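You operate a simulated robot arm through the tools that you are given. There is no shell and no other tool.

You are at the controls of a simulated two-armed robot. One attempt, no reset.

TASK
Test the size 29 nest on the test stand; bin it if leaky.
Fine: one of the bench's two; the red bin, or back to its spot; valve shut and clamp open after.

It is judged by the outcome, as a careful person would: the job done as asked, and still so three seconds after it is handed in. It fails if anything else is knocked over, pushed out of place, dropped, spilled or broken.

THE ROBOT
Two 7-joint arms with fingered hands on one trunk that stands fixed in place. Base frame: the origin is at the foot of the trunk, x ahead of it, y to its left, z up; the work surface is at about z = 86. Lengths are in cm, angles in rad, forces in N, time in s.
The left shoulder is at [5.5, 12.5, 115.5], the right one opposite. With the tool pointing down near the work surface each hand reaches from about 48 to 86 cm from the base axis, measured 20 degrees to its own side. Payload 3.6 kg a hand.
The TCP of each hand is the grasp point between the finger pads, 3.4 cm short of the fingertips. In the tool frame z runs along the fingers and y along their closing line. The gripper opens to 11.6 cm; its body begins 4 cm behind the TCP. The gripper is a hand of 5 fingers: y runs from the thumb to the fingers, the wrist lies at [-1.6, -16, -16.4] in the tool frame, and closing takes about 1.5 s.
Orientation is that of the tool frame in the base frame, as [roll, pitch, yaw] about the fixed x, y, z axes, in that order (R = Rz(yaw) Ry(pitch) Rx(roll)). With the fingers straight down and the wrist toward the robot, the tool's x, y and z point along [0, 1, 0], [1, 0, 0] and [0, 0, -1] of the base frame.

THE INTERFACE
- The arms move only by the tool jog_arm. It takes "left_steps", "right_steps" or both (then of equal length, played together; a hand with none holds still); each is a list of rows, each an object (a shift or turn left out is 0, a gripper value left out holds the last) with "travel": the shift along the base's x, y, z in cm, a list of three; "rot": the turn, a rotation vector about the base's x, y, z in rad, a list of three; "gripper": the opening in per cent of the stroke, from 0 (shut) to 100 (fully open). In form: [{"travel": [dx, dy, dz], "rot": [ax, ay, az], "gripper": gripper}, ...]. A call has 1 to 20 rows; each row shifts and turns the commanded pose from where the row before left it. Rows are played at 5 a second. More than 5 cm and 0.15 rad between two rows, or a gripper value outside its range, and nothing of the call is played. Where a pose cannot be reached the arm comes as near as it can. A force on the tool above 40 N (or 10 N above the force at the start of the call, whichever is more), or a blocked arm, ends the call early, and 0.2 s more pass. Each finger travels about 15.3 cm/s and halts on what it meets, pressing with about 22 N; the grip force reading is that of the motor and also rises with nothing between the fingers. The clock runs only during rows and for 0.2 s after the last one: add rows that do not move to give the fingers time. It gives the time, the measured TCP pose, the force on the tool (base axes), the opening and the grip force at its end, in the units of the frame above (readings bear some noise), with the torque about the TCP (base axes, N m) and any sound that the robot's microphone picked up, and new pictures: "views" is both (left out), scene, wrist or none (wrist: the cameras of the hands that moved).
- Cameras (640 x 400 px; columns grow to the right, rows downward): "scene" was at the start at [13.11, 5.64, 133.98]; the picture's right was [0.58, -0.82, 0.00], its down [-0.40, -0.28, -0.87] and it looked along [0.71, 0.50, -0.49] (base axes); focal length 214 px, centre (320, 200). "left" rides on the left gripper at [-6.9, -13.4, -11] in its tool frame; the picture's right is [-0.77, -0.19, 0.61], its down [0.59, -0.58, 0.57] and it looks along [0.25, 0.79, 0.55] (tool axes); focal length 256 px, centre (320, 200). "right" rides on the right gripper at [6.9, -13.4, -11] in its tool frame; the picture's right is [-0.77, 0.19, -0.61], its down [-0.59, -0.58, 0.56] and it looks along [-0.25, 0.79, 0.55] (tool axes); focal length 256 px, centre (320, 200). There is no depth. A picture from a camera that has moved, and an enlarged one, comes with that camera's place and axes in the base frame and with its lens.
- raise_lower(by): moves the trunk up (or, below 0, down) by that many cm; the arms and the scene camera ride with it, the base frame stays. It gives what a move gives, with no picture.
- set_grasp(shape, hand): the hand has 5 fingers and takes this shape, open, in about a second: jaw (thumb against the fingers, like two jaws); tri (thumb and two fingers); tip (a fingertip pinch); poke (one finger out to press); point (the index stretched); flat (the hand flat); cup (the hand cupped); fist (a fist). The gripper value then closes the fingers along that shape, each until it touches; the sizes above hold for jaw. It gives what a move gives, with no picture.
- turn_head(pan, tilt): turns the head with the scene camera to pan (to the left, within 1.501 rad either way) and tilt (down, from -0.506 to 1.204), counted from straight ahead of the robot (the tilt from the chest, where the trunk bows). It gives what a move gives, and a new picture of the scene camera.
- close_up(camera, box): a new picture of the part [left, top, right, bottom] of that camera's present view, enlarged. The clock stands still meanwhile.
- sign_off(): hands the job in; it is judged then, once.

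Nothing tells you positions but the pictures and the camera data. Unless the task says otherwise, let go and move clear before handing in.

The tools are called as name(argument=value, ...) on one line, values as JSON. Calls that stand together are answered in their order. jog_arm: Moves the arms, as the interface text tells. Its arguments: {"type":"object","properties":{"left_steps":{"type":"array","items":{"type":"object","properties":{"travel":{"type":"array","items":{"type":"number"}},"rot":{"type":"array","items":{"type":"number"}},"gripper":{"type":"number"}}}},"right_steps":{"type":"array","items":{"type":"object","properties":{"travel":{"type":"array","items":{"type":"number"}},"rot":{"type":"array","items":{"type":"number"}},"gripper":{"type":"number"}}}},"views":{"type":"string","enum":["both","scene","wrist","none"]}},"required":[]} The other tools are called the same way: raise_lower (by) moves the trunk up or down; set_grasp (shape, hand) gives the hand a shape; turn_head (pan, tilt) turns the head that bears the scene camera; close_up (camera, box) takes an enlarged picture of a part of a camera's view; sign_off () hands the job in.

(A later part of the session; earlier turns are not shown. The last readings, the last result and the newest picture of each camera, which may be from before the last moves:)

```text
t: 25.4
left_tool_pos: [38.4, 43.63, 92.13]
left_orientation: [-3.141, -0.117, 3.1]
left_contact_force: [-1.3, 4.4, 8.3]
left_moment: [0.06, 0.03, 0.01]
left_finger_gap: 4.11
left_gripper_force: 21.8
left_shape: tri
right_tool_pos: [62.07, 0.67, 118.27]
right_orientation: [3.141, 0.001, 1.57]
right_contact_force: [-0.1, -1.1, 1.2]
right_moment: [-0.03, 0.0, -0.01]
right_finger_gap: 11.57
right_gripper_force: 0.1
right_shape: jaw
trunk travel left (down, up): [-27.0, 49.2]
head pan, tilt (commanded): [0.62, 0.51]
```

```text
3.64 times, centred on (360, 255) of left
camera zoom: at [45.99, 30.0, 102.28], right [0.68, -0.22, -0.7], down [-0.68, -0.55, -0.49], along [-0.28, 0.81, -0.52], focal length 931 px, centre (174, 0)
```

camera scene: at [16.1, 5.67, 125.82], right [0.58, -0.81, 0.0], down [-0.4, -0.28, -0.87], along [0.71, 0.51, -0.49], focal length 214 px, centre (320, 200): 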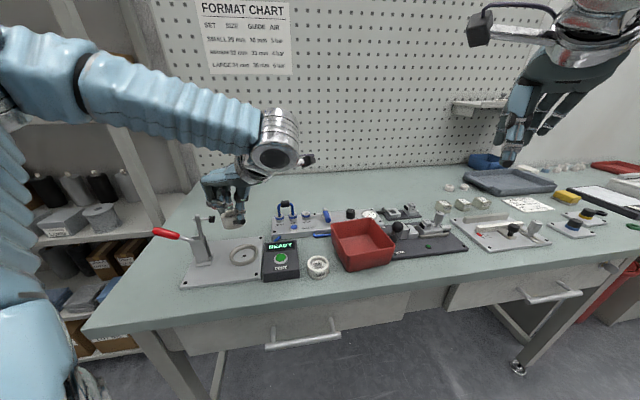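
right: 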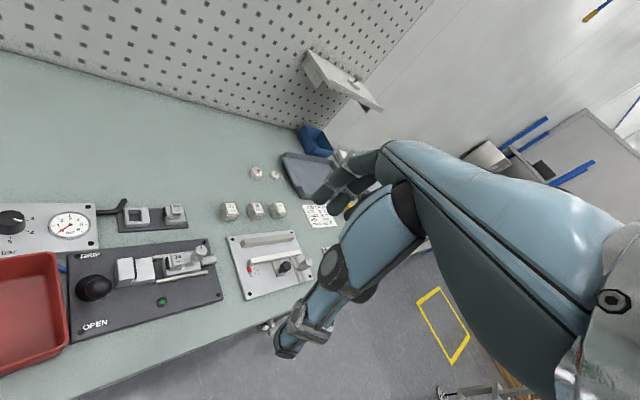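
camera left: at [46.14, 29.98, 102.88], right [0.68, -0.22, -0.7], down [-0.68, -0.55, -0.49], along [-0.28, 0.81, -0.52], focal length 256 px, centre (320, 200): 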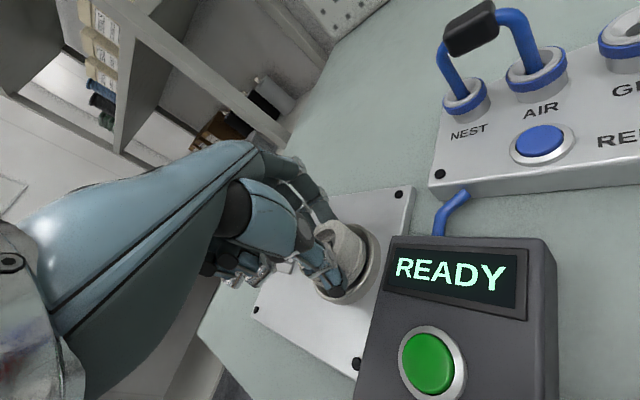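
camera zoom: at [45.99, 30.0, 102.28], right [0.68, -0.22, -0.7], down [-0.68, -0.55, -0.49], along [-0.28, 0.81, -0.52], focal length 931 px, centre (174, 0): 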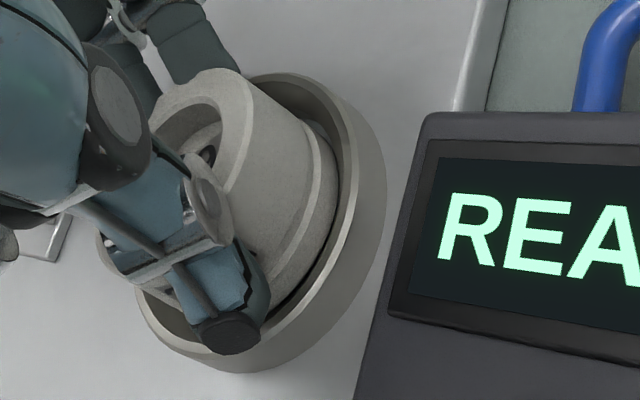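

Now it leans on the near side, so I'll ease it +y by 0.2, then open the fingers so it settles into the funnel.

jog_arm(left_steps=[{"travel": [0, 0.2, 0]}, {}, {"gripper": 40}, {"gripper": 46}, {"gripper": 55}, {}, {}], views="wrist")

close_up(camera="scene", box=[220, 225, 270, 270])

close_up(camera="left", box=[310, 200, 410, 310])

```text
t: 27.0
left_tool_pos: [38.37, 43.87, 92.06]
left_orientation: [-3.138, -0.12, 3.099]
left_contact_force: [-0.4, 0.2, -0.4]
left_moment: [0.02, 0.0, -0.02]
left_finger_gap: 6.34
left_gripper_force: 0.0
left_shape: tri
right_tool_pos: [62.04, 0.82, 118.08]
right_orientation: [3.141, 0.001, 1.571]
right_contact_force: [-0.8, -1.2, -0.2]
right_moment: [-0.03, -0.03, -0.02]
right_finger_gap: 11.58
right_gripper_force: 0.0
right_shape: jaw
trunk travel left (down, up): [-27.0, 49.2]
head pan, tilt (commanded): [0.62, 0.51]
camera left: at [46.02, 30.18, 102.2], right [0.68, -0.22, -0.7], down [-0.68, -0.55, -0.49], along [-0.28, 0.81, -0.52], focal length 256 px, centre (320, 200)
```

left: 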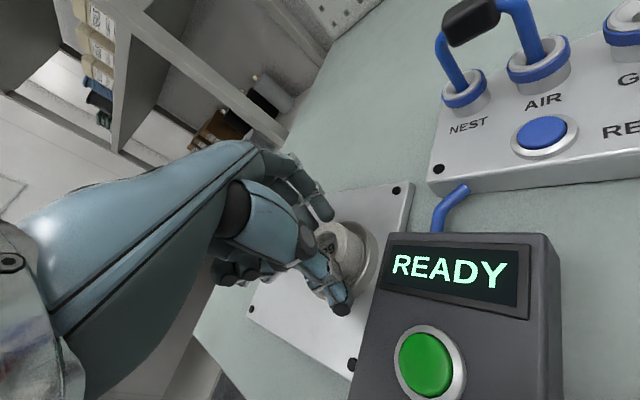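

```text
8.89 times, centred on (245, 248) of scene
camera zoom: at [16.13, 5.65, 125.82], right [0.58, -0.81, 0.0], down [-0.4, -0.28, -0.87], along [0.71, 0.51, -0.49], focal length 1906 px, centre (987, -222)
```

zoom: 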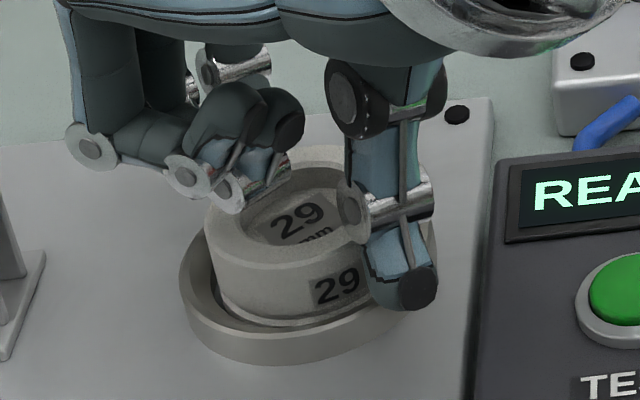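

```text
3.64 times, centred on (360, 255) of left
camera zoom: at [46.02, 30.18, 102.2], right [0.68, -0.22, -0.7], down [-0.68, -0.55, -0.49], along [-0.28, 0.81, -0.52], focal length 931 px, centre (174, 0)
```

zoom: 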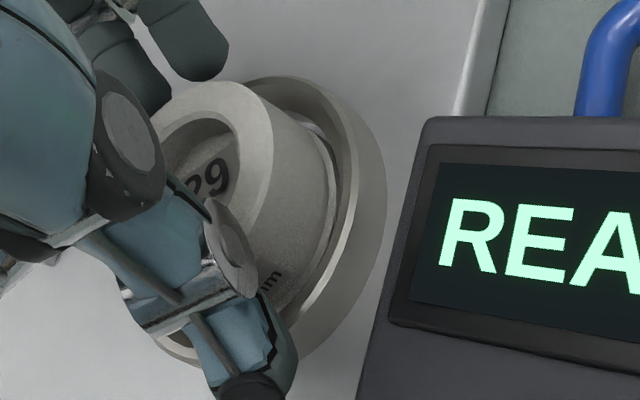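

The nest settled into the seat and is free of the fingers. Rising straight up and checking the seating.

jog_arm(left_steps=[{"travel": [0, 0, 1.0]}, {"travel": [0, 0, 2.5]}, {"travel": [0, 0, 3.5]}, {"travel": [0, -1, 4.0]}, {"travel": [0, -2, 4.0]}, {}], views="both")

close_up(camera="scene", box=[220, 225, 270, 270])

close_up(camera="scene", box=[140, 195, 300, 295])

```text
t: 28.4
left_tool_pos: [38.4, 40.79, 107.18]
left_orientation: [-3.139, -0.122, 3.101]
left_contact_force: [-0.5, 0.4, -0.4]
left_moment: [0.0, 0.0, -0.04]
left_finger_gap: 6.34
left_gripper_force: 0.0
left_shape: tri
right_tool_pos: [62.24, 0.87, 118.05]
right_orientation: [3.14, 0.001, 1.57]
right_contact_force: [-0.2, -0.3, -0.3]
right_moment: [-0.02, 0.01, 0.02]
right_finger_gap: 11.6
right_gripper_force: 0.1
right_shape: jaw
trunk travel left (down, up): [-27.0, 49.2]
head pan, tilt (commanded): [0.62, 0.51]
camera scene: at [16.16, 5.71, 125.81], right [0.58, -0.81, 0.0], down [-0.4, -0.28, -0.87], along [0.71, 0.51, -0.49], focal length 214 px, centre (320, 200)
camera left: at [46.08, 27.18, 117.23], right [0.68, -0.22, -0.7], down [-0.68, -0.55, -0.49], along [-0.28, 0.81, -0.52], focal length 256 px, centre (320, 200)
```

scene: 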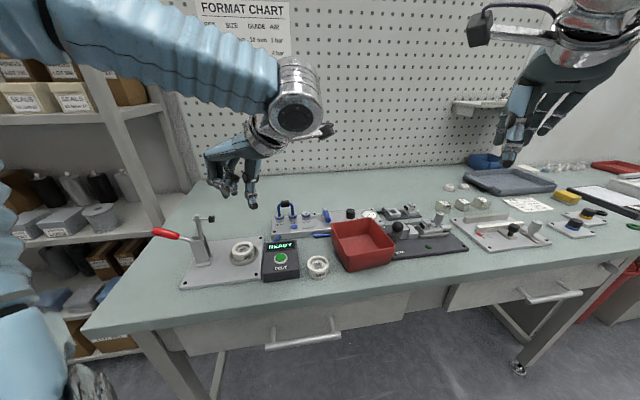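
left: 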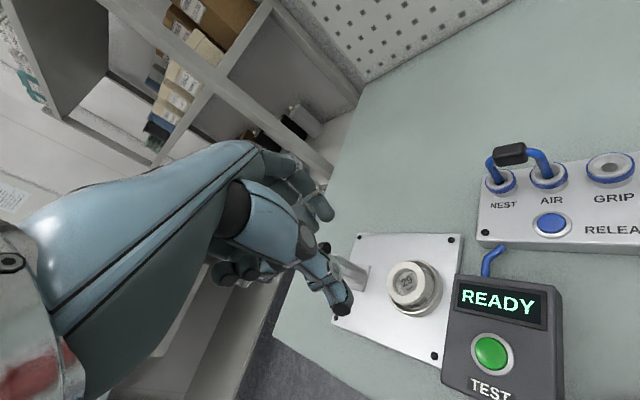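

```text
8.89 times, centred on (245, 248) of scene
camera zoom: at [16.16, 5.71, 125.81], right [0.58, -0.81, 0.0], down [-0.4, -0.28, -0.87], along [0.71, 0.51, -0.49], focal length 1906 px, centre (987, -222)
```

zoom: 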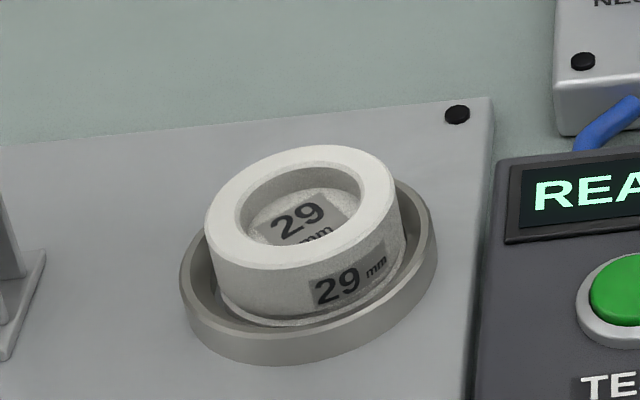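

```text
4.00 times, centred on (220, 245) of scene
camera zoom: at [16.16, 5.71, 125.81], right [0.58, -0.81, 0.0], down [-0.4, -0.28, -0.87], along [0.71, 0.51, -0.49], focal length 858 px, centre (720, 20)
```

zoom: 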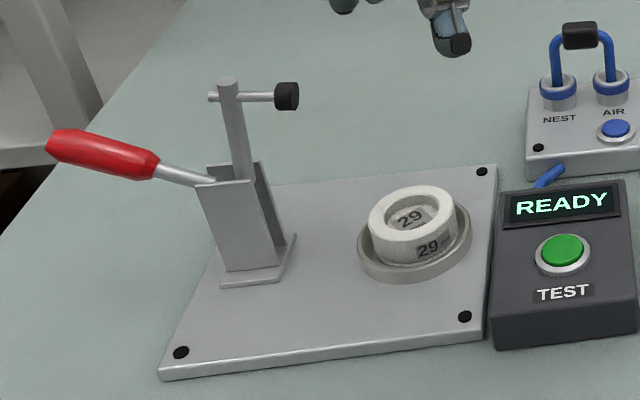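

Nest 29 sits flat in the ring. Next is the clamp; I'll try the poke shape (also needed for the TEST button) and look at how the finger sticks out.

set_grasp(hand="left", shape="poke")

jog_arm(left_steps=[{"travel": [0, -0.5, 1.0], "rot": [0, -0.12, -0.05]}, {}], views="both")

close_up(camera="scene", box=[190, 80, 340, 220])

close_up(camera="left", box=[180, 120, 460, 380])

```text
t: 29.3
left_tool_pos: [38.42, 40.77, 107.08]
left_orientation: [-3.14, -0.12, 3.097]
left_contact_force: [0.3, -0.4, 0.5]
left_moment: [0.02, 0.01, 0.01]
left_finger_gap: 0.0
left_gripper_force: 0.1
left_shape: poke
right_tool_pos: [62.08, 0.76, 118.21]
right_orientation: [3.142, 0.001, 1.573]
right_contact_force: [-0.1, 0.0, 0.1]
right_moment: [0.01, 0.0, -0.01]
right_finger_gap: 11.57
right_gripper_force: 0.0
right_shape: jaw
trunk travel left (down, up): [-27.0, 49.2]
head pan, tilt (commanded): [0.62, 0.51]
```

```text
t: 29.9
left_tool_pos: [38.37, 40.31, 108.02]
left_orientation: [3.134, 0.0, 3.049]
left_contact_force: [0.3, -0.1, -0.8]
left_moment: [-0.01, 0.05, 0.03]
left_finger_gap: 0.02
left_gripper_force: 0.1
left_shape: poke
right_tool_pos: [62.17, 0.78, 118.14]
right_orientation: [-3.141, -0.001, 1.572]
right_contact_force: [0.7, -0.4, 0.8]
right_moment: [0.02, 0.0, 0.03]
right_finger_gap: 11.59
right_gripper_force: 0.0
right_shape: jaw
trunk travel left (down, up): [-27.0, 49.2]
head pan, tilt (commanded): [0.62, 0.51]
camera scene: at [16.17, 5.63, 125.81], right [0.58, -0.81, 0.0], down [-0.4, -0.28, -0.87], along [0.71, 0.51, -0.49], focal length 214 px, centre (320, 200)
camera left: at [44.15, 26.27, 118.94], right [0.75, -0.25, -0.61], down [-0.64, -0.52, -0.57], along [-0.17, 0.82, -0.55], focal length 256 px, centre (320, 200)
```

scene: 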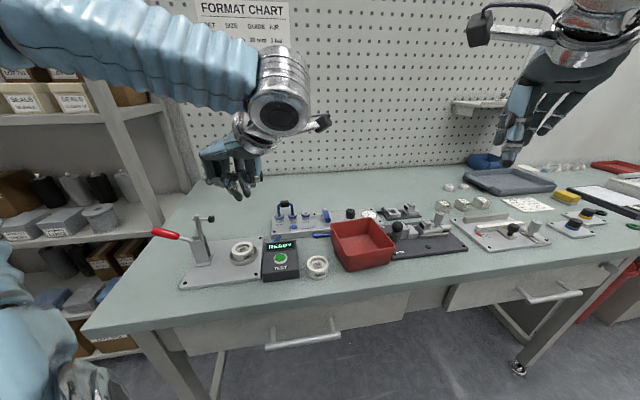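
left: 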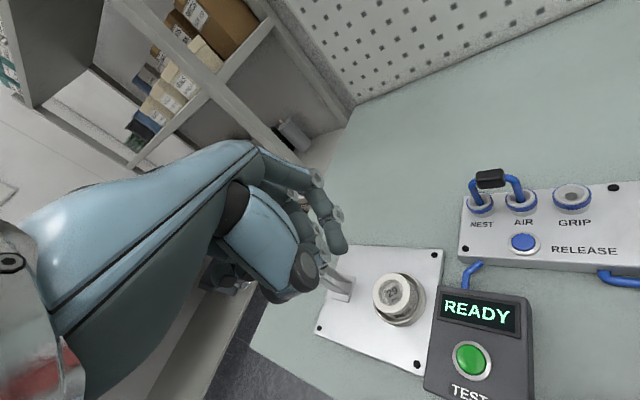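

```text
2.86 times, centred on (265, 150) of scene
camera zoom: at [16.17, 5.63, 125.81], right [0.58, -0.81, 0.0], down [-0.4, -0.28, -0.87], along [0.71, 0.51, -0.49], focal length 613 px, centre (477, 343)
```

zoom: 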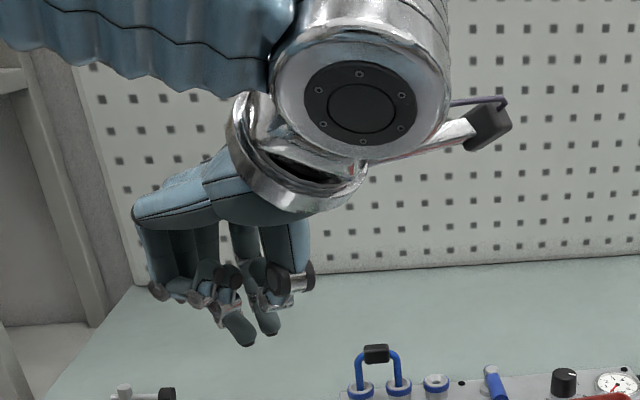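

```text
1.54 times, centred on (320, 250) of left
camera zoom: at [44.15, 26.27, 118.94], right [0.75, -0.25, -0.61], down [-0.64, -0.52, -0.57], along [-0.17, 0.82, -0.55], focal length 394 px, centre (320, 123)
```

zoom: 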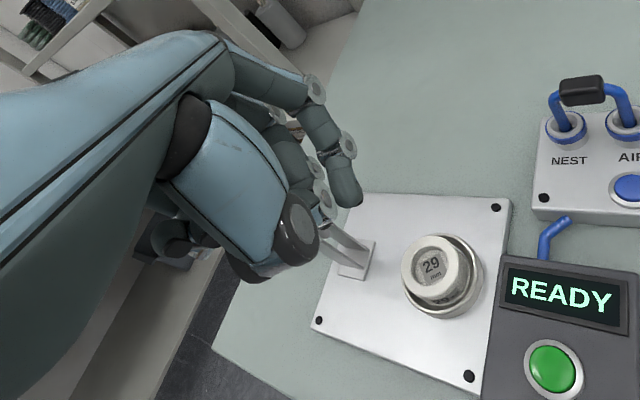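

I'll look closer at which finger(s) stick out in this shape.

close_up(camera="scene", box=[215, 130, 275, 170])

close_up(camera="scene", box=[215, 160, 275, 205])

close_up(camera="left", box=[260, 140, 360, 300])

```text
10.00 times, centred on (245, 150) of scene
camera zoom: at [16.17, 5.63, 125.81], right [0.58, -0.81, 0.0], down [-0.4, -0.28, -0.87], along [0.71, 0.51, -0.49], focal length 2145 px, centre (1070, 700)
```

zoom: 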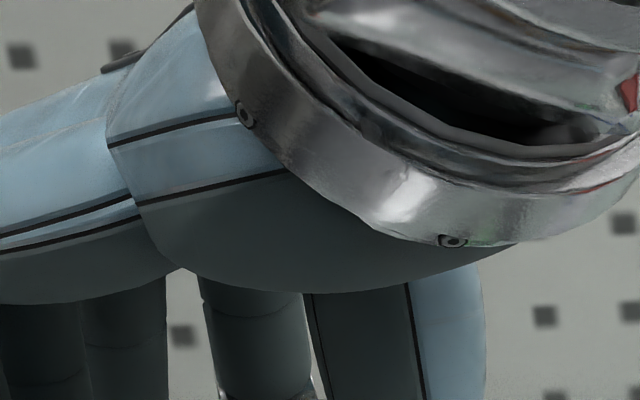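

```text
8.89 times, centred on (245, 182) of scene
camera zoom: at [16.17, 5.63, 125.81], right [0.58, -0.81, 0.0], down [-0.4, -0.28, -0.87], along [0.71, 0.51, -0.49], focal length 1906 px, centre (987, 356)
```

zoom: 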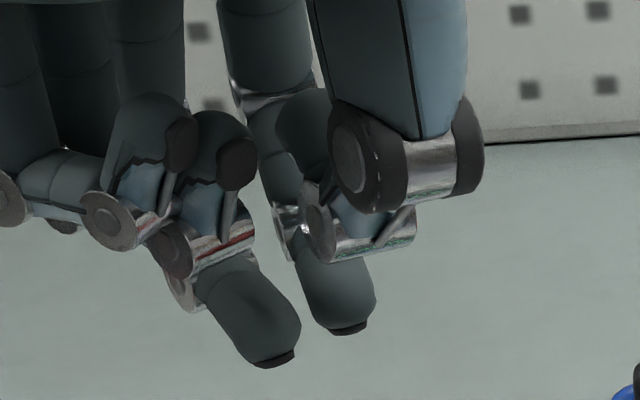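

```text
2.50 times, centred on (310, 220) of left
camera zoom: at [44.15, 26.27, 118.94], right [0.75, -0.25, -0.61], down [-0.64, -0.52, -0.57], along [-0.17, 0.82, -0.55], focal length 640 px, centre (345, 150)
```

zoom: 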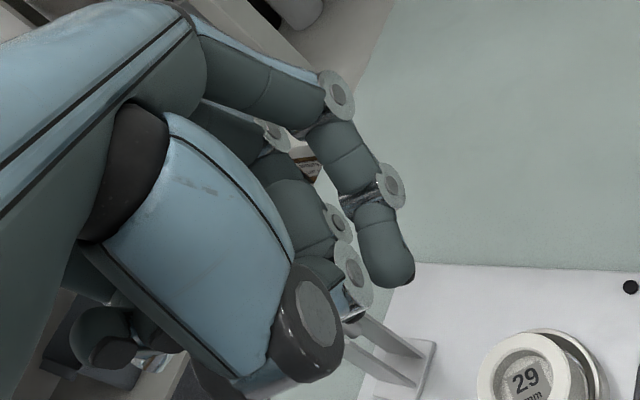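

In this shape the index tip is about 3.4 cm below the tool point, with another digit beside it. The clamp handle and arm turn together, so I'll start closing by pushing the upright arm toward the seat from its left, then finish by pushing the handle over. First, move to the left of the arm, staying above.

jog_arm(left_steps=[{"travel": [-2.3, 3.1, 0.5]}, {"travel": [-2.3, 3.1, 0.5]}, {"travel": [-2.3, 3.1, 0]}, {"travel": [-2.3, 3.0, 0]}, {}], views="both")

turn_head(pan=0.95, tilt=0.55)

close_up(camera="scene", box=[220, 130, 420, 290])

```text
t: 31.1
left_tool_pos: [29.16, 52.59, 109.04]
left_orientation: [3.135, 0.0, 3.047]
left_contact_force: [0.3, 0.2, -0.8]
left_moment: [0.01, 0.02, 0.01]
left_finger_gap: 0.0
left_gripper_force: 0.1
left_shape: poke
right_tool_pos: [62.17, 0.59, 118.08]
right_orientation: [-3.14, 0.001, 1.57]
right_contact_force: [-0.3, 0.7, -0.2]
right_moment: [0.0, -0.04, 0.01]
right_finger_gap: 11.6
right_gripper_force: 0.0
right_shape: jaw
trunk travel left (down, up): [-27.0, 49.2]
head pan, tilt (commanded): [0.62, 0.51]
camera scene: at [16.15, 5.59, 125.81], right [0.58, -0.81, 0.0], down [-0.4, -0.28, -0.87], along [0.71, 0.51, -0.49], focal length 214 px, centre (320, 200)
camera left: at [34.93, 38.51, 119.96], right [0.75, -0.25, -0.61], down [-0.64, -0.52, -0.57], along [-0.17, 0.82, -0.55], focal length 256 px, centre (320, 200)
```

scene: 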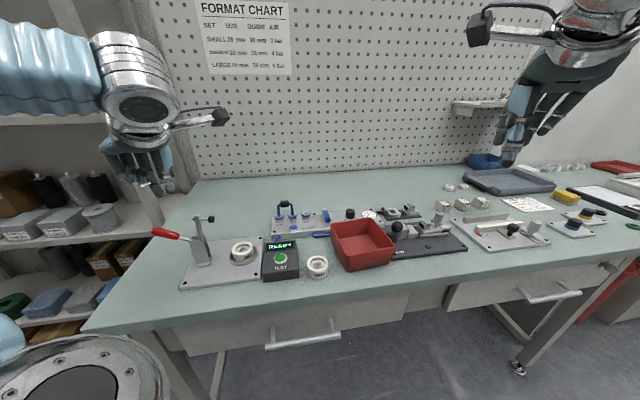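
left: 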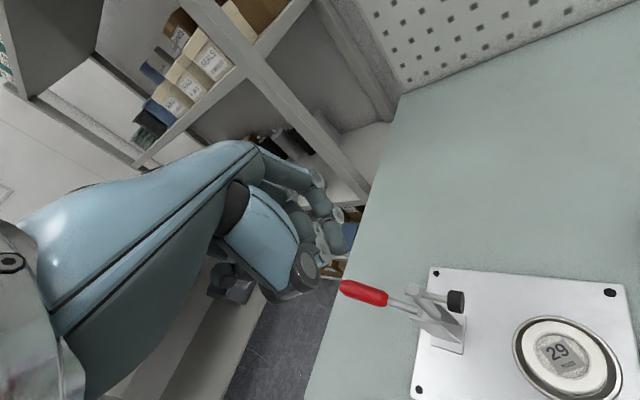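

```text
t: 31.9
left_tool_pos: [29.16, 52.57, 109.04]
left_orientation: [3.134, -0.001, 3.049]
left_contact_force: [-0.5, -0.2, 0.2]
left_moment: [0.0, -0.04, -0.03]
left_finger_gap: 0.0
left_gripper_force: 0.1
left_shape: poke
right_tool_pos: [62.15, 0.71, 118.22]
right_orientation: [-3.141, 0.0, 1.57]
right_contact_force: [0.5, -0.2, 0.4]
right_moment: [0.06, -0.02, 0.0]
right_finger_gap: 11.59
right_gripper_force: 0.1
right_shape: jaw
trunk travel left (down, up): [-27.0, 49.2]
head pan, tilt (commanded): [0.949, 0.55]
camera scene: at [13.96, 7.67, 125.46], right [0.81, -0.58, 0.0], down [-0.3, -0.42, -0.85], along [0.5, 0.69, -0.52], focal length 214 px, centre (320, 200)
```

scene: 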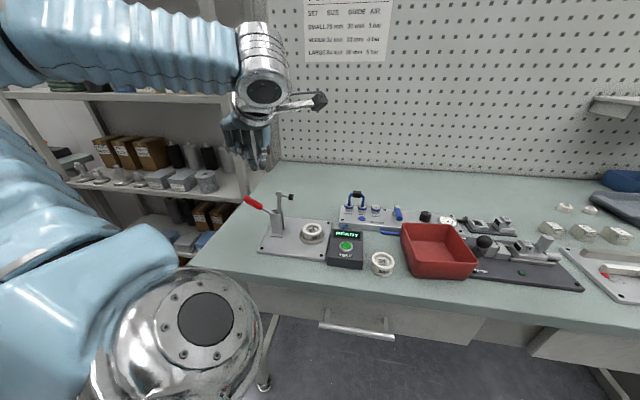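

```text
2.50 times, centred on (320, 210) of scene
camera zoom: at [13.96, 7.67, 125.46], right [0.81, -0.58, 0.0], down [-0.3, -0.42, -0.85], along [0.5, 0.69, -0.52], focal length 536 px, centre (320, 175)
```

zoom: 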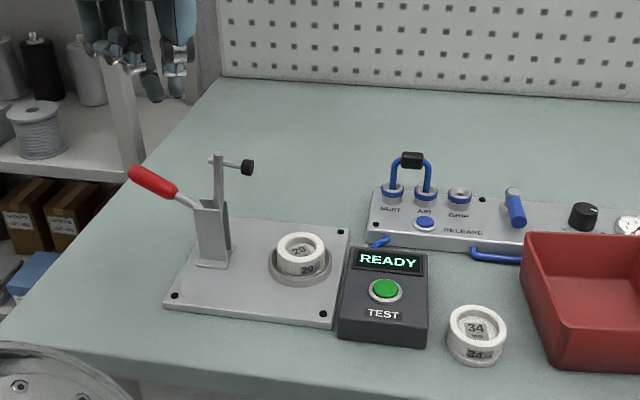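

I'll use the wrist camera's view from above to place the clamp arm accurately.

close_up(camera="left", box=[320, 230, 640, 400])

close_up(camera="scene", box=[235, 120, 335, 250])

```text
2.00 times, centred on (480, 315) of left
camera zoom: at [34.91, 38.56, 119.95], right [0.75, -0.25, -0.61], down [-0.64, -0.52, -0.57], along [-0.17, 0.82, -0.55], focal length 512 px, centre (0, -30)
```

zoom: 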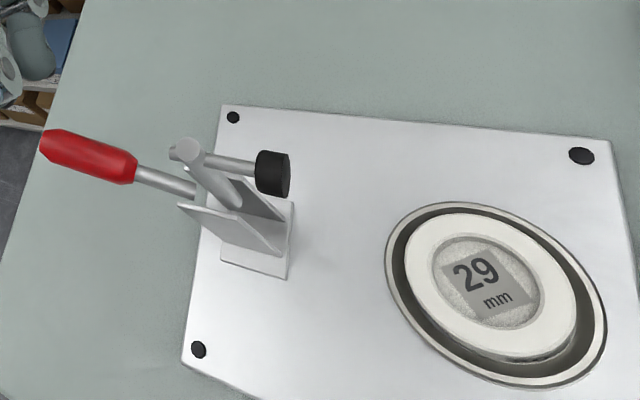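

```text
3.08 times, centred on (285, 185) of scene
camera zoom: at [13.96, 7.67, 125.46], right [0.81, -0.58, 0.0], down [-0.3, -0.42, -0.85], along [0.5, 0.69, -0.52], focal length 660 px, centre (428, 246)
```

zoom: 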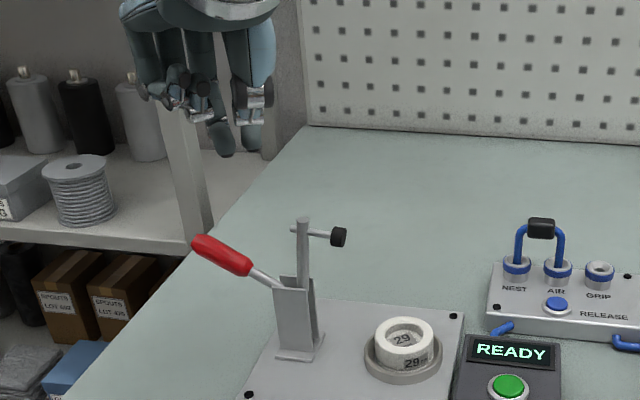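

From the wrist view the clamp arm top is near (32.4, 49.7, 99.7), and my fingertips are about 3 cm to its left. Lowering the fingertips to about z 98, just left of the arm.

jog_arm(left_steps=[{"travel": [0.2, -0.2, -3.5]}, {"travel": [0.2, -0.2, -3.5]}, {"travel": [0, 0, -0.5]}, {}], views="both")

close_up(camera="scene", box=[225, 100, 345, 260])

close_up(camera="left", box=[260, 180, 480, 380])

```text
t: 32.9
left_tool_pos: [29.59, 52.24, 101.49]
left_orientation: [3.135, -0.002, 3.048]
left_contact_force: [-0.3, 0.3, -0.6]
left_moment: [-0.03, 0.03, -0.02]
left_finger_gap: 0.01
left_gripper_force: 0.1
left_shape: poke
right_tool_pos: [62.19, 0.63, 118.2]
right_orientation: [3.141, 0.001, 1.571]
right_contact_force: [0.1, -0.2, 0.7]
right_moment: [0.0, 0.02, -0.01]
right_finger_gap: 11.59
right_gripper_force: 0.1
right_shape: jaw
trunk travel left (down, up): [-27.0, 49.2]
head pan, tilt (commanded): [0.949, 0.55]
camera scene: at [13.97, 7.69, 125.46], right [0.81, -0.58, 0.0], down [-0.3, -0.43, -0.85], along [0.5, 0.69, -0.52], focal length 214 px, centre (320, 200)
camera left: at [35.3, 38.25, 112.46], right [0.75, -0.25, -0.61], down [-0.64, -0.52, -0.57], along [-0.17, 0.82, -0.55], focal length 256 px, centre (320, 200)
```

scene: 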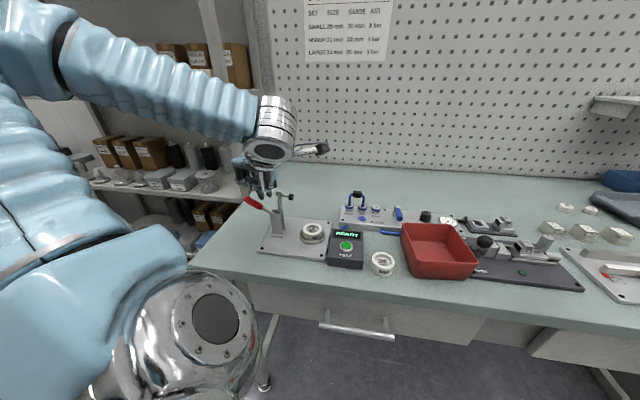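
left: 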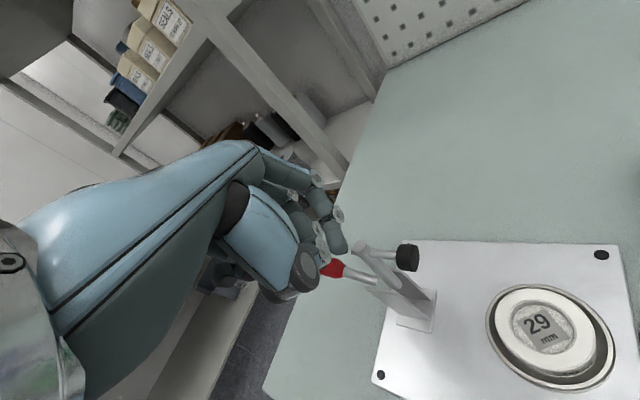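

```text
2.50 times, centred on (285, 180) of scene
camera zoom: at [13.97, 7.69, 125.46], right [0.81, -0.58, 0.0], down [-0.3, -0.43, -0.85], along [0.5, 0.69, -0.52], focal length 536 px, centre (408, 250)
```

zoom: 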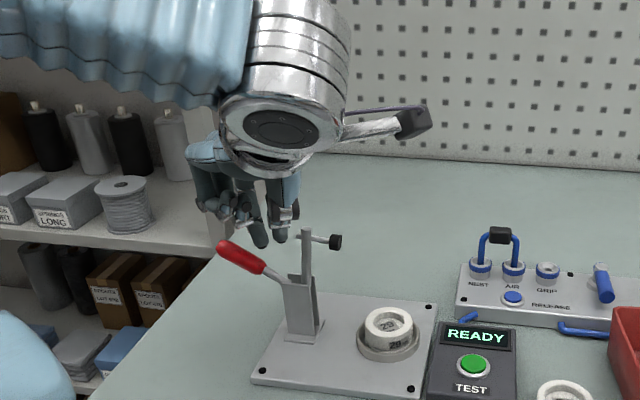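

```text
2.00 times, centred on (370, 280) of left
camera zoom: at [35.3, 38.25, 112.46], right [0.75, -0.25, -0.61], down [-0.64, -0.52, -0.57], along [-0.17, 0.82, -0.55], focal length 512 px, centre (220, 40)
```

zoom: 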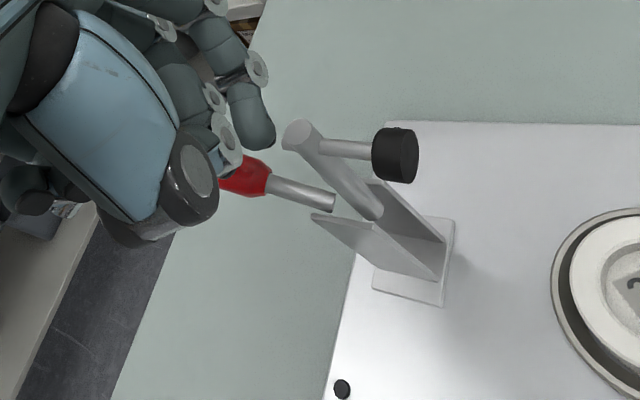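

The fingertip is directly left of the clamp arm. Pushing right gently (toward the seat) and watching the force and whether the arm turns.

jog_arm(left_steps=[{"travel": [0.5, -0.5, 0]}, {"travel": [0.5, -0.5, 0]}, {"travel": [0.5, -0.5, 0]}, {"travel": [0.5, -0.5, 0]}, {}], views="wrist")

close_up(camera="scene", box=[225, 120, 345, 260])

close_up(camera="left", box=[260, 180, 480, 380])

```text
t: 34.1
left_tool_pos: [31.41, 50.32, 101.57]
left_orientation: [3.133, -0.001, 3.05]
left_contact_force: [-1.3, 2.7, -0.9]
left_moment: [0.1, 0.06, 0.04]
left_finger_gap: 0.0
left_gripper_force: 0.0
left_shape: poke
right_tool_pos: [62.11, 0.89, 118.15]
right_orientation: [-3.14, 0.001, 1.571]
right_contact_force: [-0.1, -0.5, 0.2]
right_moment: [0.0, 0.01, 0.03]
right_finger_gap: 11.58
right_gripper_force: 0.0
right_shape: jaw
trunk travel left (down, up): [-27.0, 49.2]
head pan, tilt (commanded): [0.949, 0.55]
camera left: at [37.24, 36.33, 112.47], right [0.75, -0.25, -0.61], down [-0.64, -0.52, -0.57], along [-0.17, 0.82, -0.55], focal length 256 px, centre (320, 200)
```

left: 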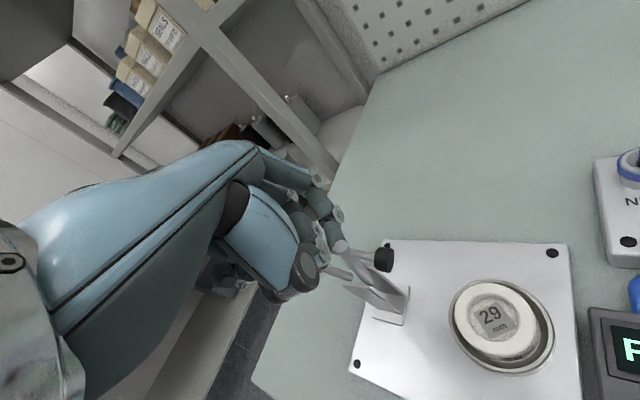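

```text
2.86 times, centred on (285, 190) of scene
camera zoom: at [13.95, 7.75, 125.45], right [0.81, -0.58, 0.0], down [-0.3, -0.43, -0.85], along [0.5, 0.69, -0.52], focal length 613 px, centre (420, 229)
```

zoom: 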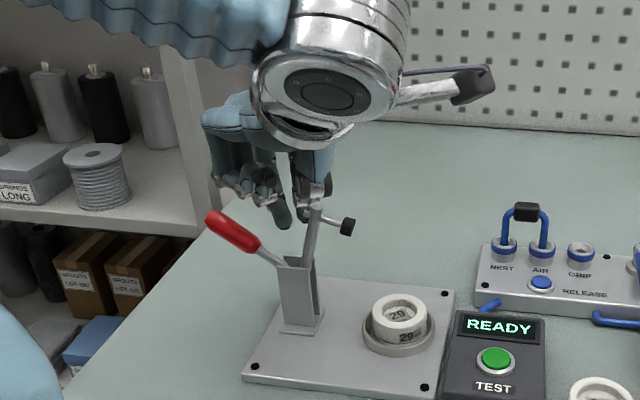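

```text
2.00 times, centred on (370, 280) of left
camera zoom: at [37.24, 36.33, 112.47], right [0.75, -0.25, -0.61], down [-0.64, -0.52, -0.57], along [-0.17, 0.82, -0.55], focal length 512 px, centre (220, 40)
```

zoom: 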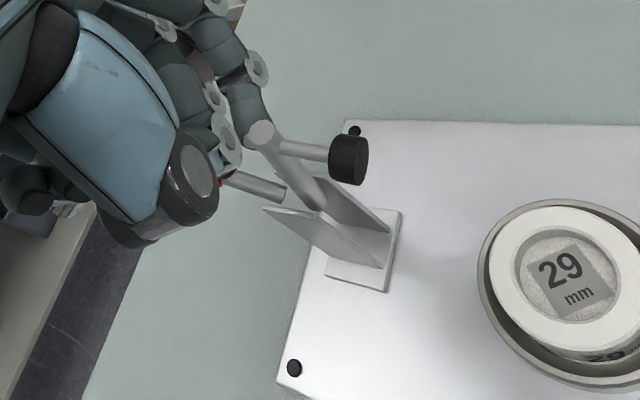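

The arm turns easily (about 3 N) and the handle swings up with it. Following the arm around its arc, pushing right and progressively down.

jog_arm(left_steps=[{"travel": [0.5, -0.5, 0]}, {"travel": [0.49, -0.49, -0.2]}, {"travel": [0.46, -0.46, -0.34]}, {"travel": [0.43, -0.43, -0.41]}, {}], views="wrist")

close_up(camera="scene", box=[225, 120, 345, 260])

close_up(camera="left", box=[260, 180, 480, 380])

```text
t: 35.3
left_tool_pos: [33.47, 48.43, 100.59]
left_orientation: [3.134, 0.0, 3.05]
left_contact_force: [0.8, 0.1, 0.6]
left_moment: [0.02, -0.01, 0.0]
left_finger_gap: 0.01
left_gripper_force: 0.0
left_shape: poke
right_tool_pos: [62.14, 0.7, 118.18]
right_orientation: [3.141, 0.001, 1.571]
right_contact_force: [-0.6, 0.3, 0.0]
right_moment: [-0.01, 0.0, -0.02]
right_finger_gap: 11.6
right_gripper_force: 0.1
right_shape: jaw
trunk travel left (down, up): [-27.0, 49.2]
head pan, tilt (commanded): [0.949, 0.55]
camera left: at [39.18, 34.35, 111.55], right [0.75, -0.25, -0.61], down [-0.64, -0.52, -0.57], along [-0.17, 0.82, -0.55], focal length 256 px, centre (320, 200)
```

left: 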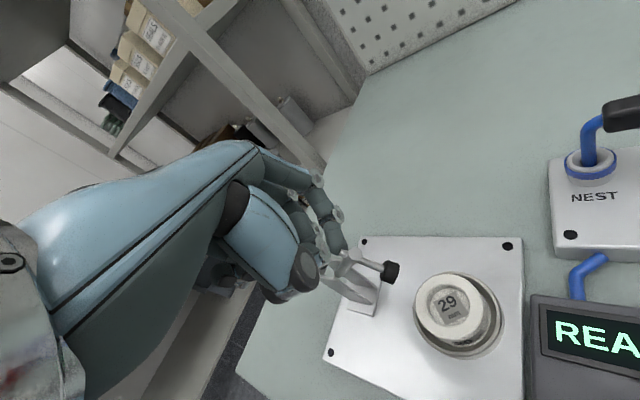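

```text
2.86 times, centred on (285, 190) of scene
camera zoom: at [13.95, 7.67, 125.46], right [0.81, -0.58, 0.0], down [-0.3, -0.42, -0.85], along [0.5, 0.69, -0.52], focal length 613 px, centre (420, 229)
```

zoom: 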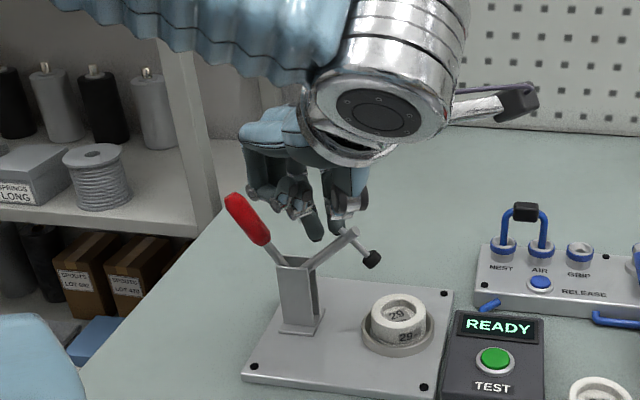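

```text
2.00 times, centred on (370, 280) of left
camera zoom: at [39.18, 34.35, 111.55], right [0.75, -0.25, -0.61], down [-0.64, -0.52, -0.57], along [-0.17, 0.82, -0.55], focal length 512 px, centre (220, 40)
```

zoom: 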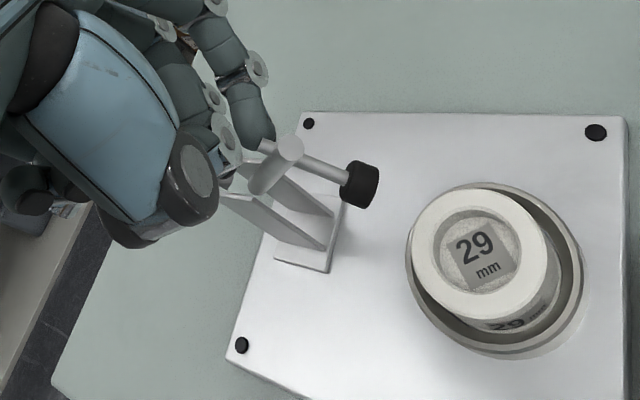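

The arm is now at about 40° and the handle has swung up to about 60° from the bench. I'll lift out, go round to the left of the handle, and push the handle over to lock it.

jog_arm(left_steps=[{"travel": [0, 0, 3.0]}, {"travel": [0, 0, 3.5]}, {"travel": [-2.2, 2.1, 0]}, {"travel": [-2.2, 2.1, 0]}, {"travel": [-2.2, 2.1, 0]}, {"travel": [-2.1, 2.1, 0]}, {}], views="both")

close_up(camera="scene", box=[205, 100, 345, 260])

close_up(camera="left", box=[260, 180, 480, 380])

```text
t: 36.9
left_tool_pos: [24.8, 56.82, 107.14]
left_orientation: [3.134, -0.003, 3.049]
left_contact_force: [1.6, 0.4, 0.9]
left_moment: [0.02, 0.01, 0.04]
left_finger_gap: 0.0
left_gripper_force: 0.1
left_shape: poke
right_tool_pos: [62.12, 0.58, 118.14]
right_orientation: [3.141, 0.0, 1.571]
right_contact_force: [-0.2, -0.1, -0.6]
right_moment: [0.01, 0.0, 0.02]
right_finger_gap: 11.62
right_gripper_force: 0.2
right_shape: jaw
trunk travel left (down, up): [-27.0, 49.2]
head pan, tilt (commanded): [0.949, 0.55]
camera scene: at [13.95, 7.59, 125.46], right [0.81, -0.58, 0.0], down [-0.3, -0.42, -0.85], along [0.5, 0.69, -0.52], focal length 214 px, centre (320, 200)
camera left: at [30.46, 42.78, 118.04], right [0.75, -0.25, -0.61], down [-0.64, -0.52, -0.57], along [-0.17, 0.82, -0.55], focal length 256 px, centre (320, 200)
```

scene: 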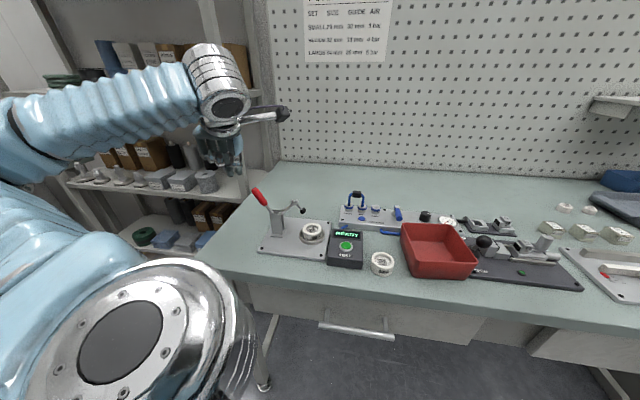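
left: 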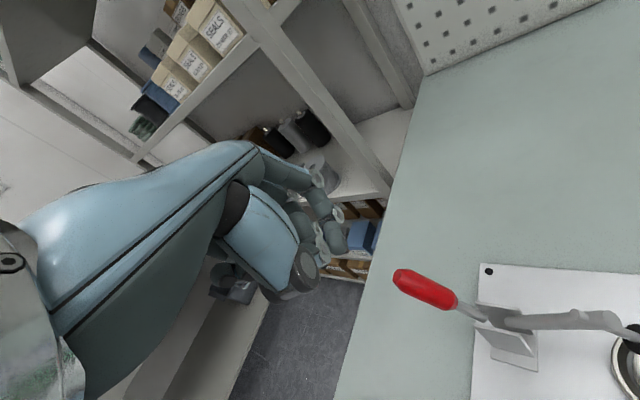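

```text
2.50 times, centred on (275, 180) of scene
camera zoom: at [13.95, 7.59, 125.46], right [0.81, -0.58, 0.0], down [-0.3, -0.42, -0.85], along [0.5, 0.69, -0.52], focal length 536 px, centre (432, 250)
```

zoom: 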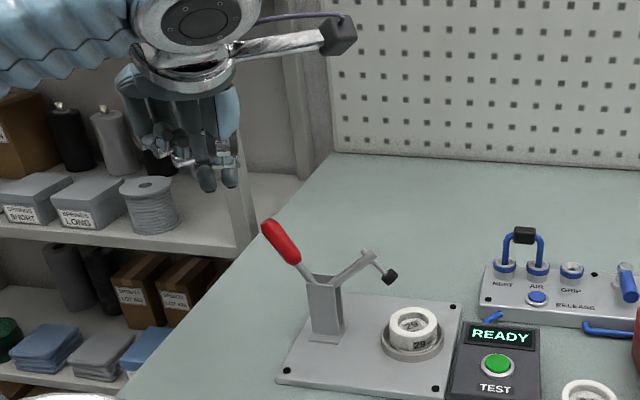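

```text
2.00 times, centred on (370, 280) of left
camera zoom: at [30.46, 42.78, 118.04], right [0.75, -0.25, -0.61], down [-0.64, -0.52, -0.57], along [-0.17, 0.82, -0.55], focal length 512 px, centre (220, 40)
```

zoom: 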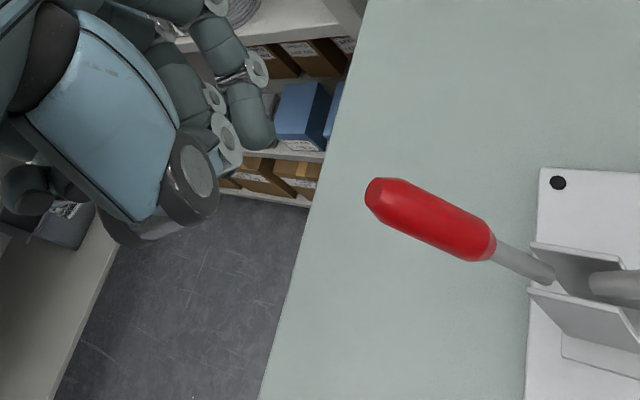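

The clamp stays put half-closed. My fingertip is now left of the red handle; lowering beside it, then pushing it to the right.

jog_arm(left_steps=[{"travel": [0, 0, -2.7]}, {"travel": [0, 0, -2.7]}, {"travel": [0.5, -0.5, 0]}, {"travel": [0.5, -0.5, 0]}, {"travel": [0.5, -0.5, 0]}, {}], views="wrist")

close_up(camera="scene", box=[205, 100, 345, 260])

close_up(camera="left", box=[260, 180, 480, 380])

```text
t: 38.3
left_tool_pos: [27.15, 54.48, 101.28]
left_orientation: [3.135, 0.0, 3.05]
left_contact_force: [0.0, 0.5, 0.2]
left_moment: [-0.03, 0.01, 0.0]
left_finger_gap: 0.0
left_gripper_force: 0.0
left_shape: poke
left hand out of reach, approached as far as the arm can: row 1, 2
right_tool_pos: [62.13, 0.79, 118.16]
right_orientation: [-3.141, -0.001, 1.57]
right_contact_force: [-0.1, -0.5, 0.4]
right_moment: [-0.03, -0.01, 0.02]
right_finger_gap: 11.57
right_gripper_force: 0.2
right_shape: jaw
trunk travel left (down, up): [-27.0, 49.2]
head pan, tilt (commanded): [0.949, 0.55]
camera left: at [32.92, 40.37, 112.29], right [0.75, -0.25, -0.61], down [-0.64, -0.52, -0.57], along [-0.17, 0.82, -0.55], focal length 256 px, centre (320, 200)
```

left: 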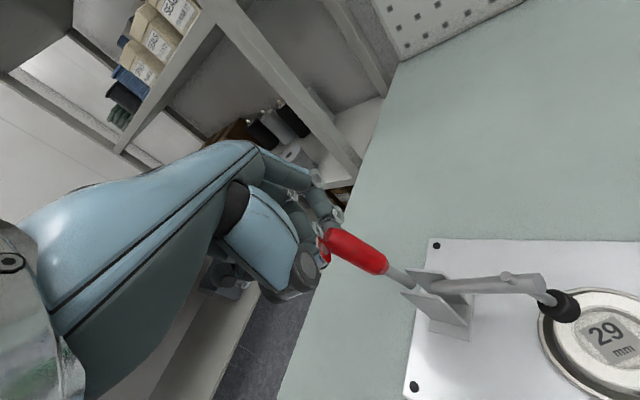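

```text
2.50 times, centred on (275, 180) of scene
camera zoom: at [13.95, 7.68, 125.46], right [0.81, -0.58, 0.0], down [-0.3, -0.43, -0.85], along [0.5, 0.69, -0.52], focal length 536 px, centre (432, 250)
```

zoom: 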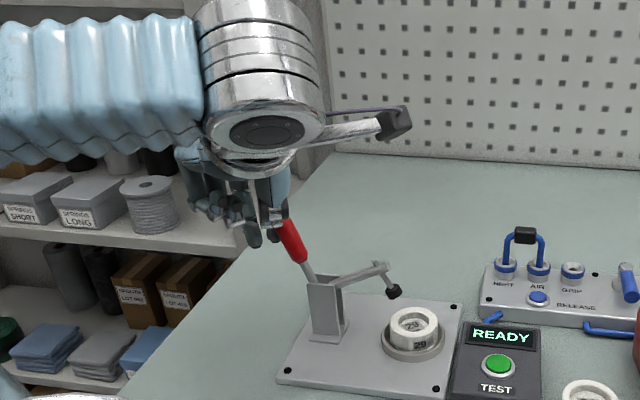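

```text
2.00 times, centred on (370, 280) of left
camera zoom: at [32.92, 40.37, 112.29], right [0.75, -0.25, -0.61], down [-0.64, -0.52, -0.57], along [-0.17, 0.82, -0.55], focal length 512 px, centre (220, 40)
```

zoom: 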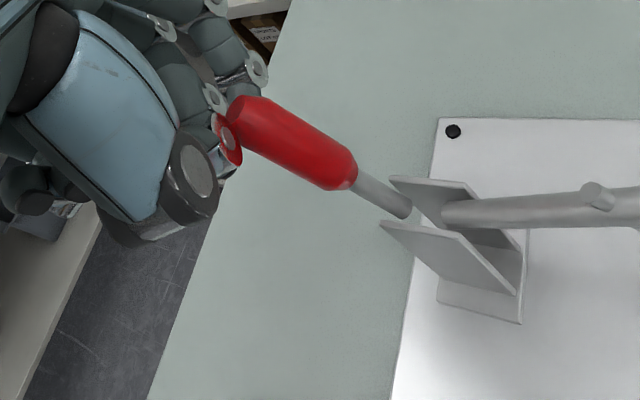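

The handle is moving: the arm is now only about 15–20° above level. Continuing to push the handle right until it locks.

jog_arm(left_steps=[{"travel": [0.45, -0.45, 0]}, {"travel": [0.45, -0.45, 0]}, {"travel": [0.45, -0.45, 0]}, {}], views="wrist")

close_up(camera="scene", box=[225, 120, 345, 260])

close_up(camera="left", box=[260, 180, 480, 380])

```text
t: 39.3
left_tool_pos: [28.58, 52.97, 101.26]
left_orientation: [3.135, -0.001, 3.05]
left_contact_force: [0.7, 0.0, 0.5]
left_moment: [-0.05, -0.03, 0.0]
left_finger_gap: 0.0
left_gripper_force: 0.1
left_shape: poke
right_tool_pos: [61.99, 0.77, 118.21]
right_orientation: [-3.14, -0.001, 1.571]
right_contact_force: [0.4, -0.2, 0.1]
right_moment: [-0.01, 0.0, -0.01]
right_finger_gap: 11.59
right_gripper_force: 0.0
right_shape: jaw
trunk travel left (down, up): [-27.0, 49.2]
head pan, tilt (commanded): [0.949, 0.55]
camera left: at [34.26, 38.97, 112.31], right [0.75, -0.25, -0.61], down [-0.64, -0.52, -0.57], along [-0.17, 0.82, -0.55], focal length 256 px, centre (320, 200)
```

left: 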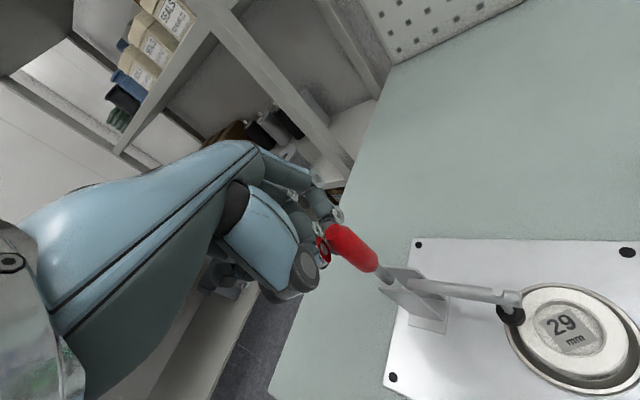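

```text
2.86 times, centred on (285, 190) of scene
camera zoom: at [13.95, 7.69, 125.46], right [0.81, -0.58, 0.0], down [-0.3, -0.43, -0.85], along [0.5, 0.69, -0.52], focal length 613 px, centre (420, 229)
```

zoom: 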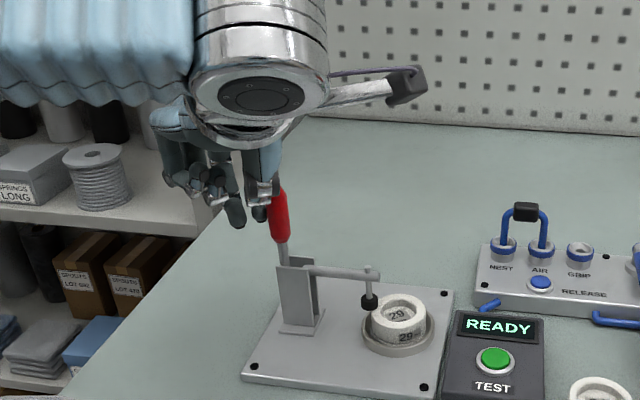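

```text
2.00 times, centred on (370, 280) of left
camera zoom: at [34.26, 38.97, 112.31], right [0.75, -0.25, -0.61], down [-0.64, -0.52, -0.57], along [-0.17, 0.82, -0.55], focal length 512 px, centre (220, 40)
```

zoom: 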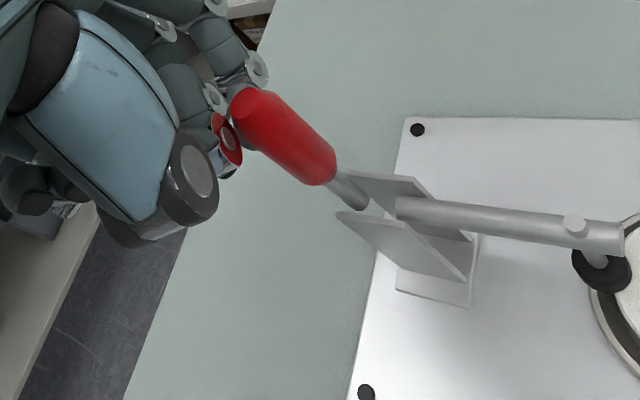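

Nearly closed: the arm is about level with the spindle over the nest. Pushing the handle a bit further to lock.

jog_arm(left_steps=[{"travel": [0.35, -0.35, 0]}, {"travel": [0.35, -0.35, 0]}, {}], views="wrist")

close_up(camera="scene", box=[245, 150, 345, 260])

close_up(camera="left", box=[300, 200, 640, 400])

```text
t: 40.1
left_tool_pos: [28.77, 52.82, 101.31]
left_orientation: [3.135, -0.003, 3.056]
left_contact_force: [-20.8, 18.5, 5.6]
left_moment: [0.6, 0.66, 0.13]
left_finger_gap: 0.0
left_gripper_force: 0.1
left_shape: poke
right_tool_pos: [61.83, 1.12, 118.42]
right_orientation: [3.139, 0.002, 1.57]
right_contact_force: [-0.4, 0.2, 0.7]
right_moment: [-0.01, 0.01, -0.03]
right_finger_gap: 11.57
right_gripper_force: 0.1
right_shape: jaw
trunk travel left (down, up): [-27.0, 49.2]
head pan, tilt (commanded): [0.949, 0.55]
camera left: at [34.6, 38.68, 112.27], right [0.75, -0.25, -0.61], down [-0.64, -0.52, -0.57], along [-0.18, 0.82, -0.55], focal length 256 px, centre (320, 200)
```

left: 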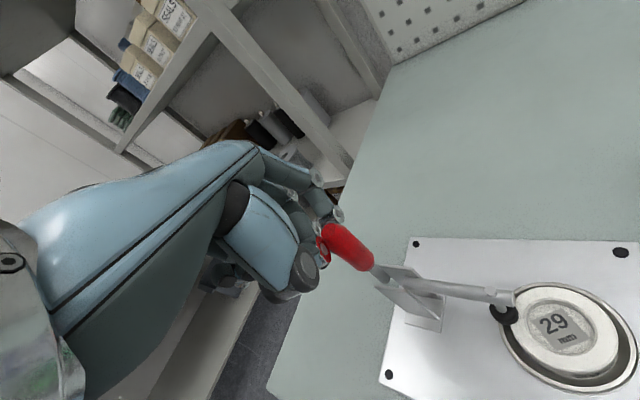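

```text
3.64 times, centred on (295, 205) of scene
camera zoom: at [13.55, 8.04, 125.49], right [0.82, -0.58, 0.0], down [-0.3, -0.43, -0.85], along [0.49, 0.7, -0.52], focal length 780 px, centre (411, 182)
```

zoom: 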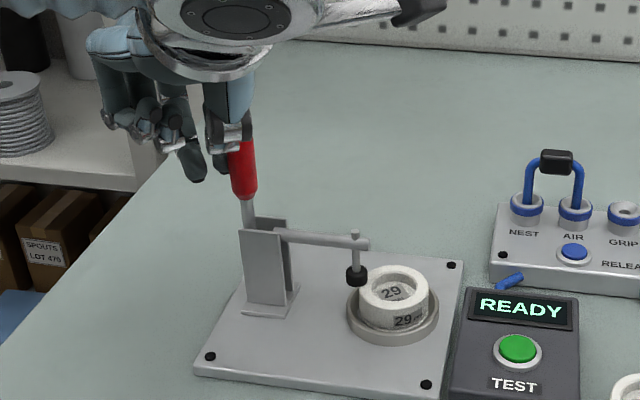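

```text
1.88 times, centred on (470, 300) of left
camera zoom: at [34.6, 38.68, 112.27], right [0.75, -0.25, -0.61], down [-0.64, -0.52, -0.57], along [-0.18, 0.82, -0.55], focal length 482 px, centre (38, 12)
```

zoom: 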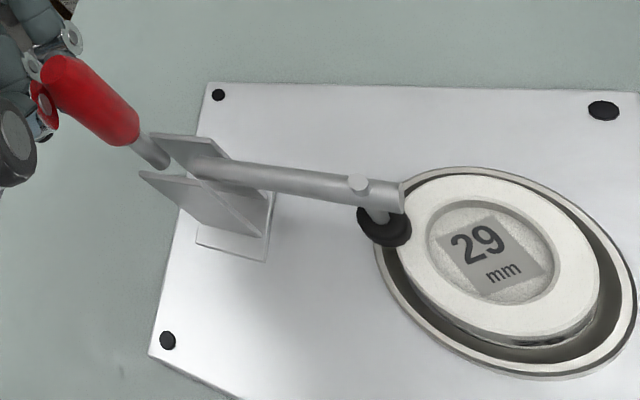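

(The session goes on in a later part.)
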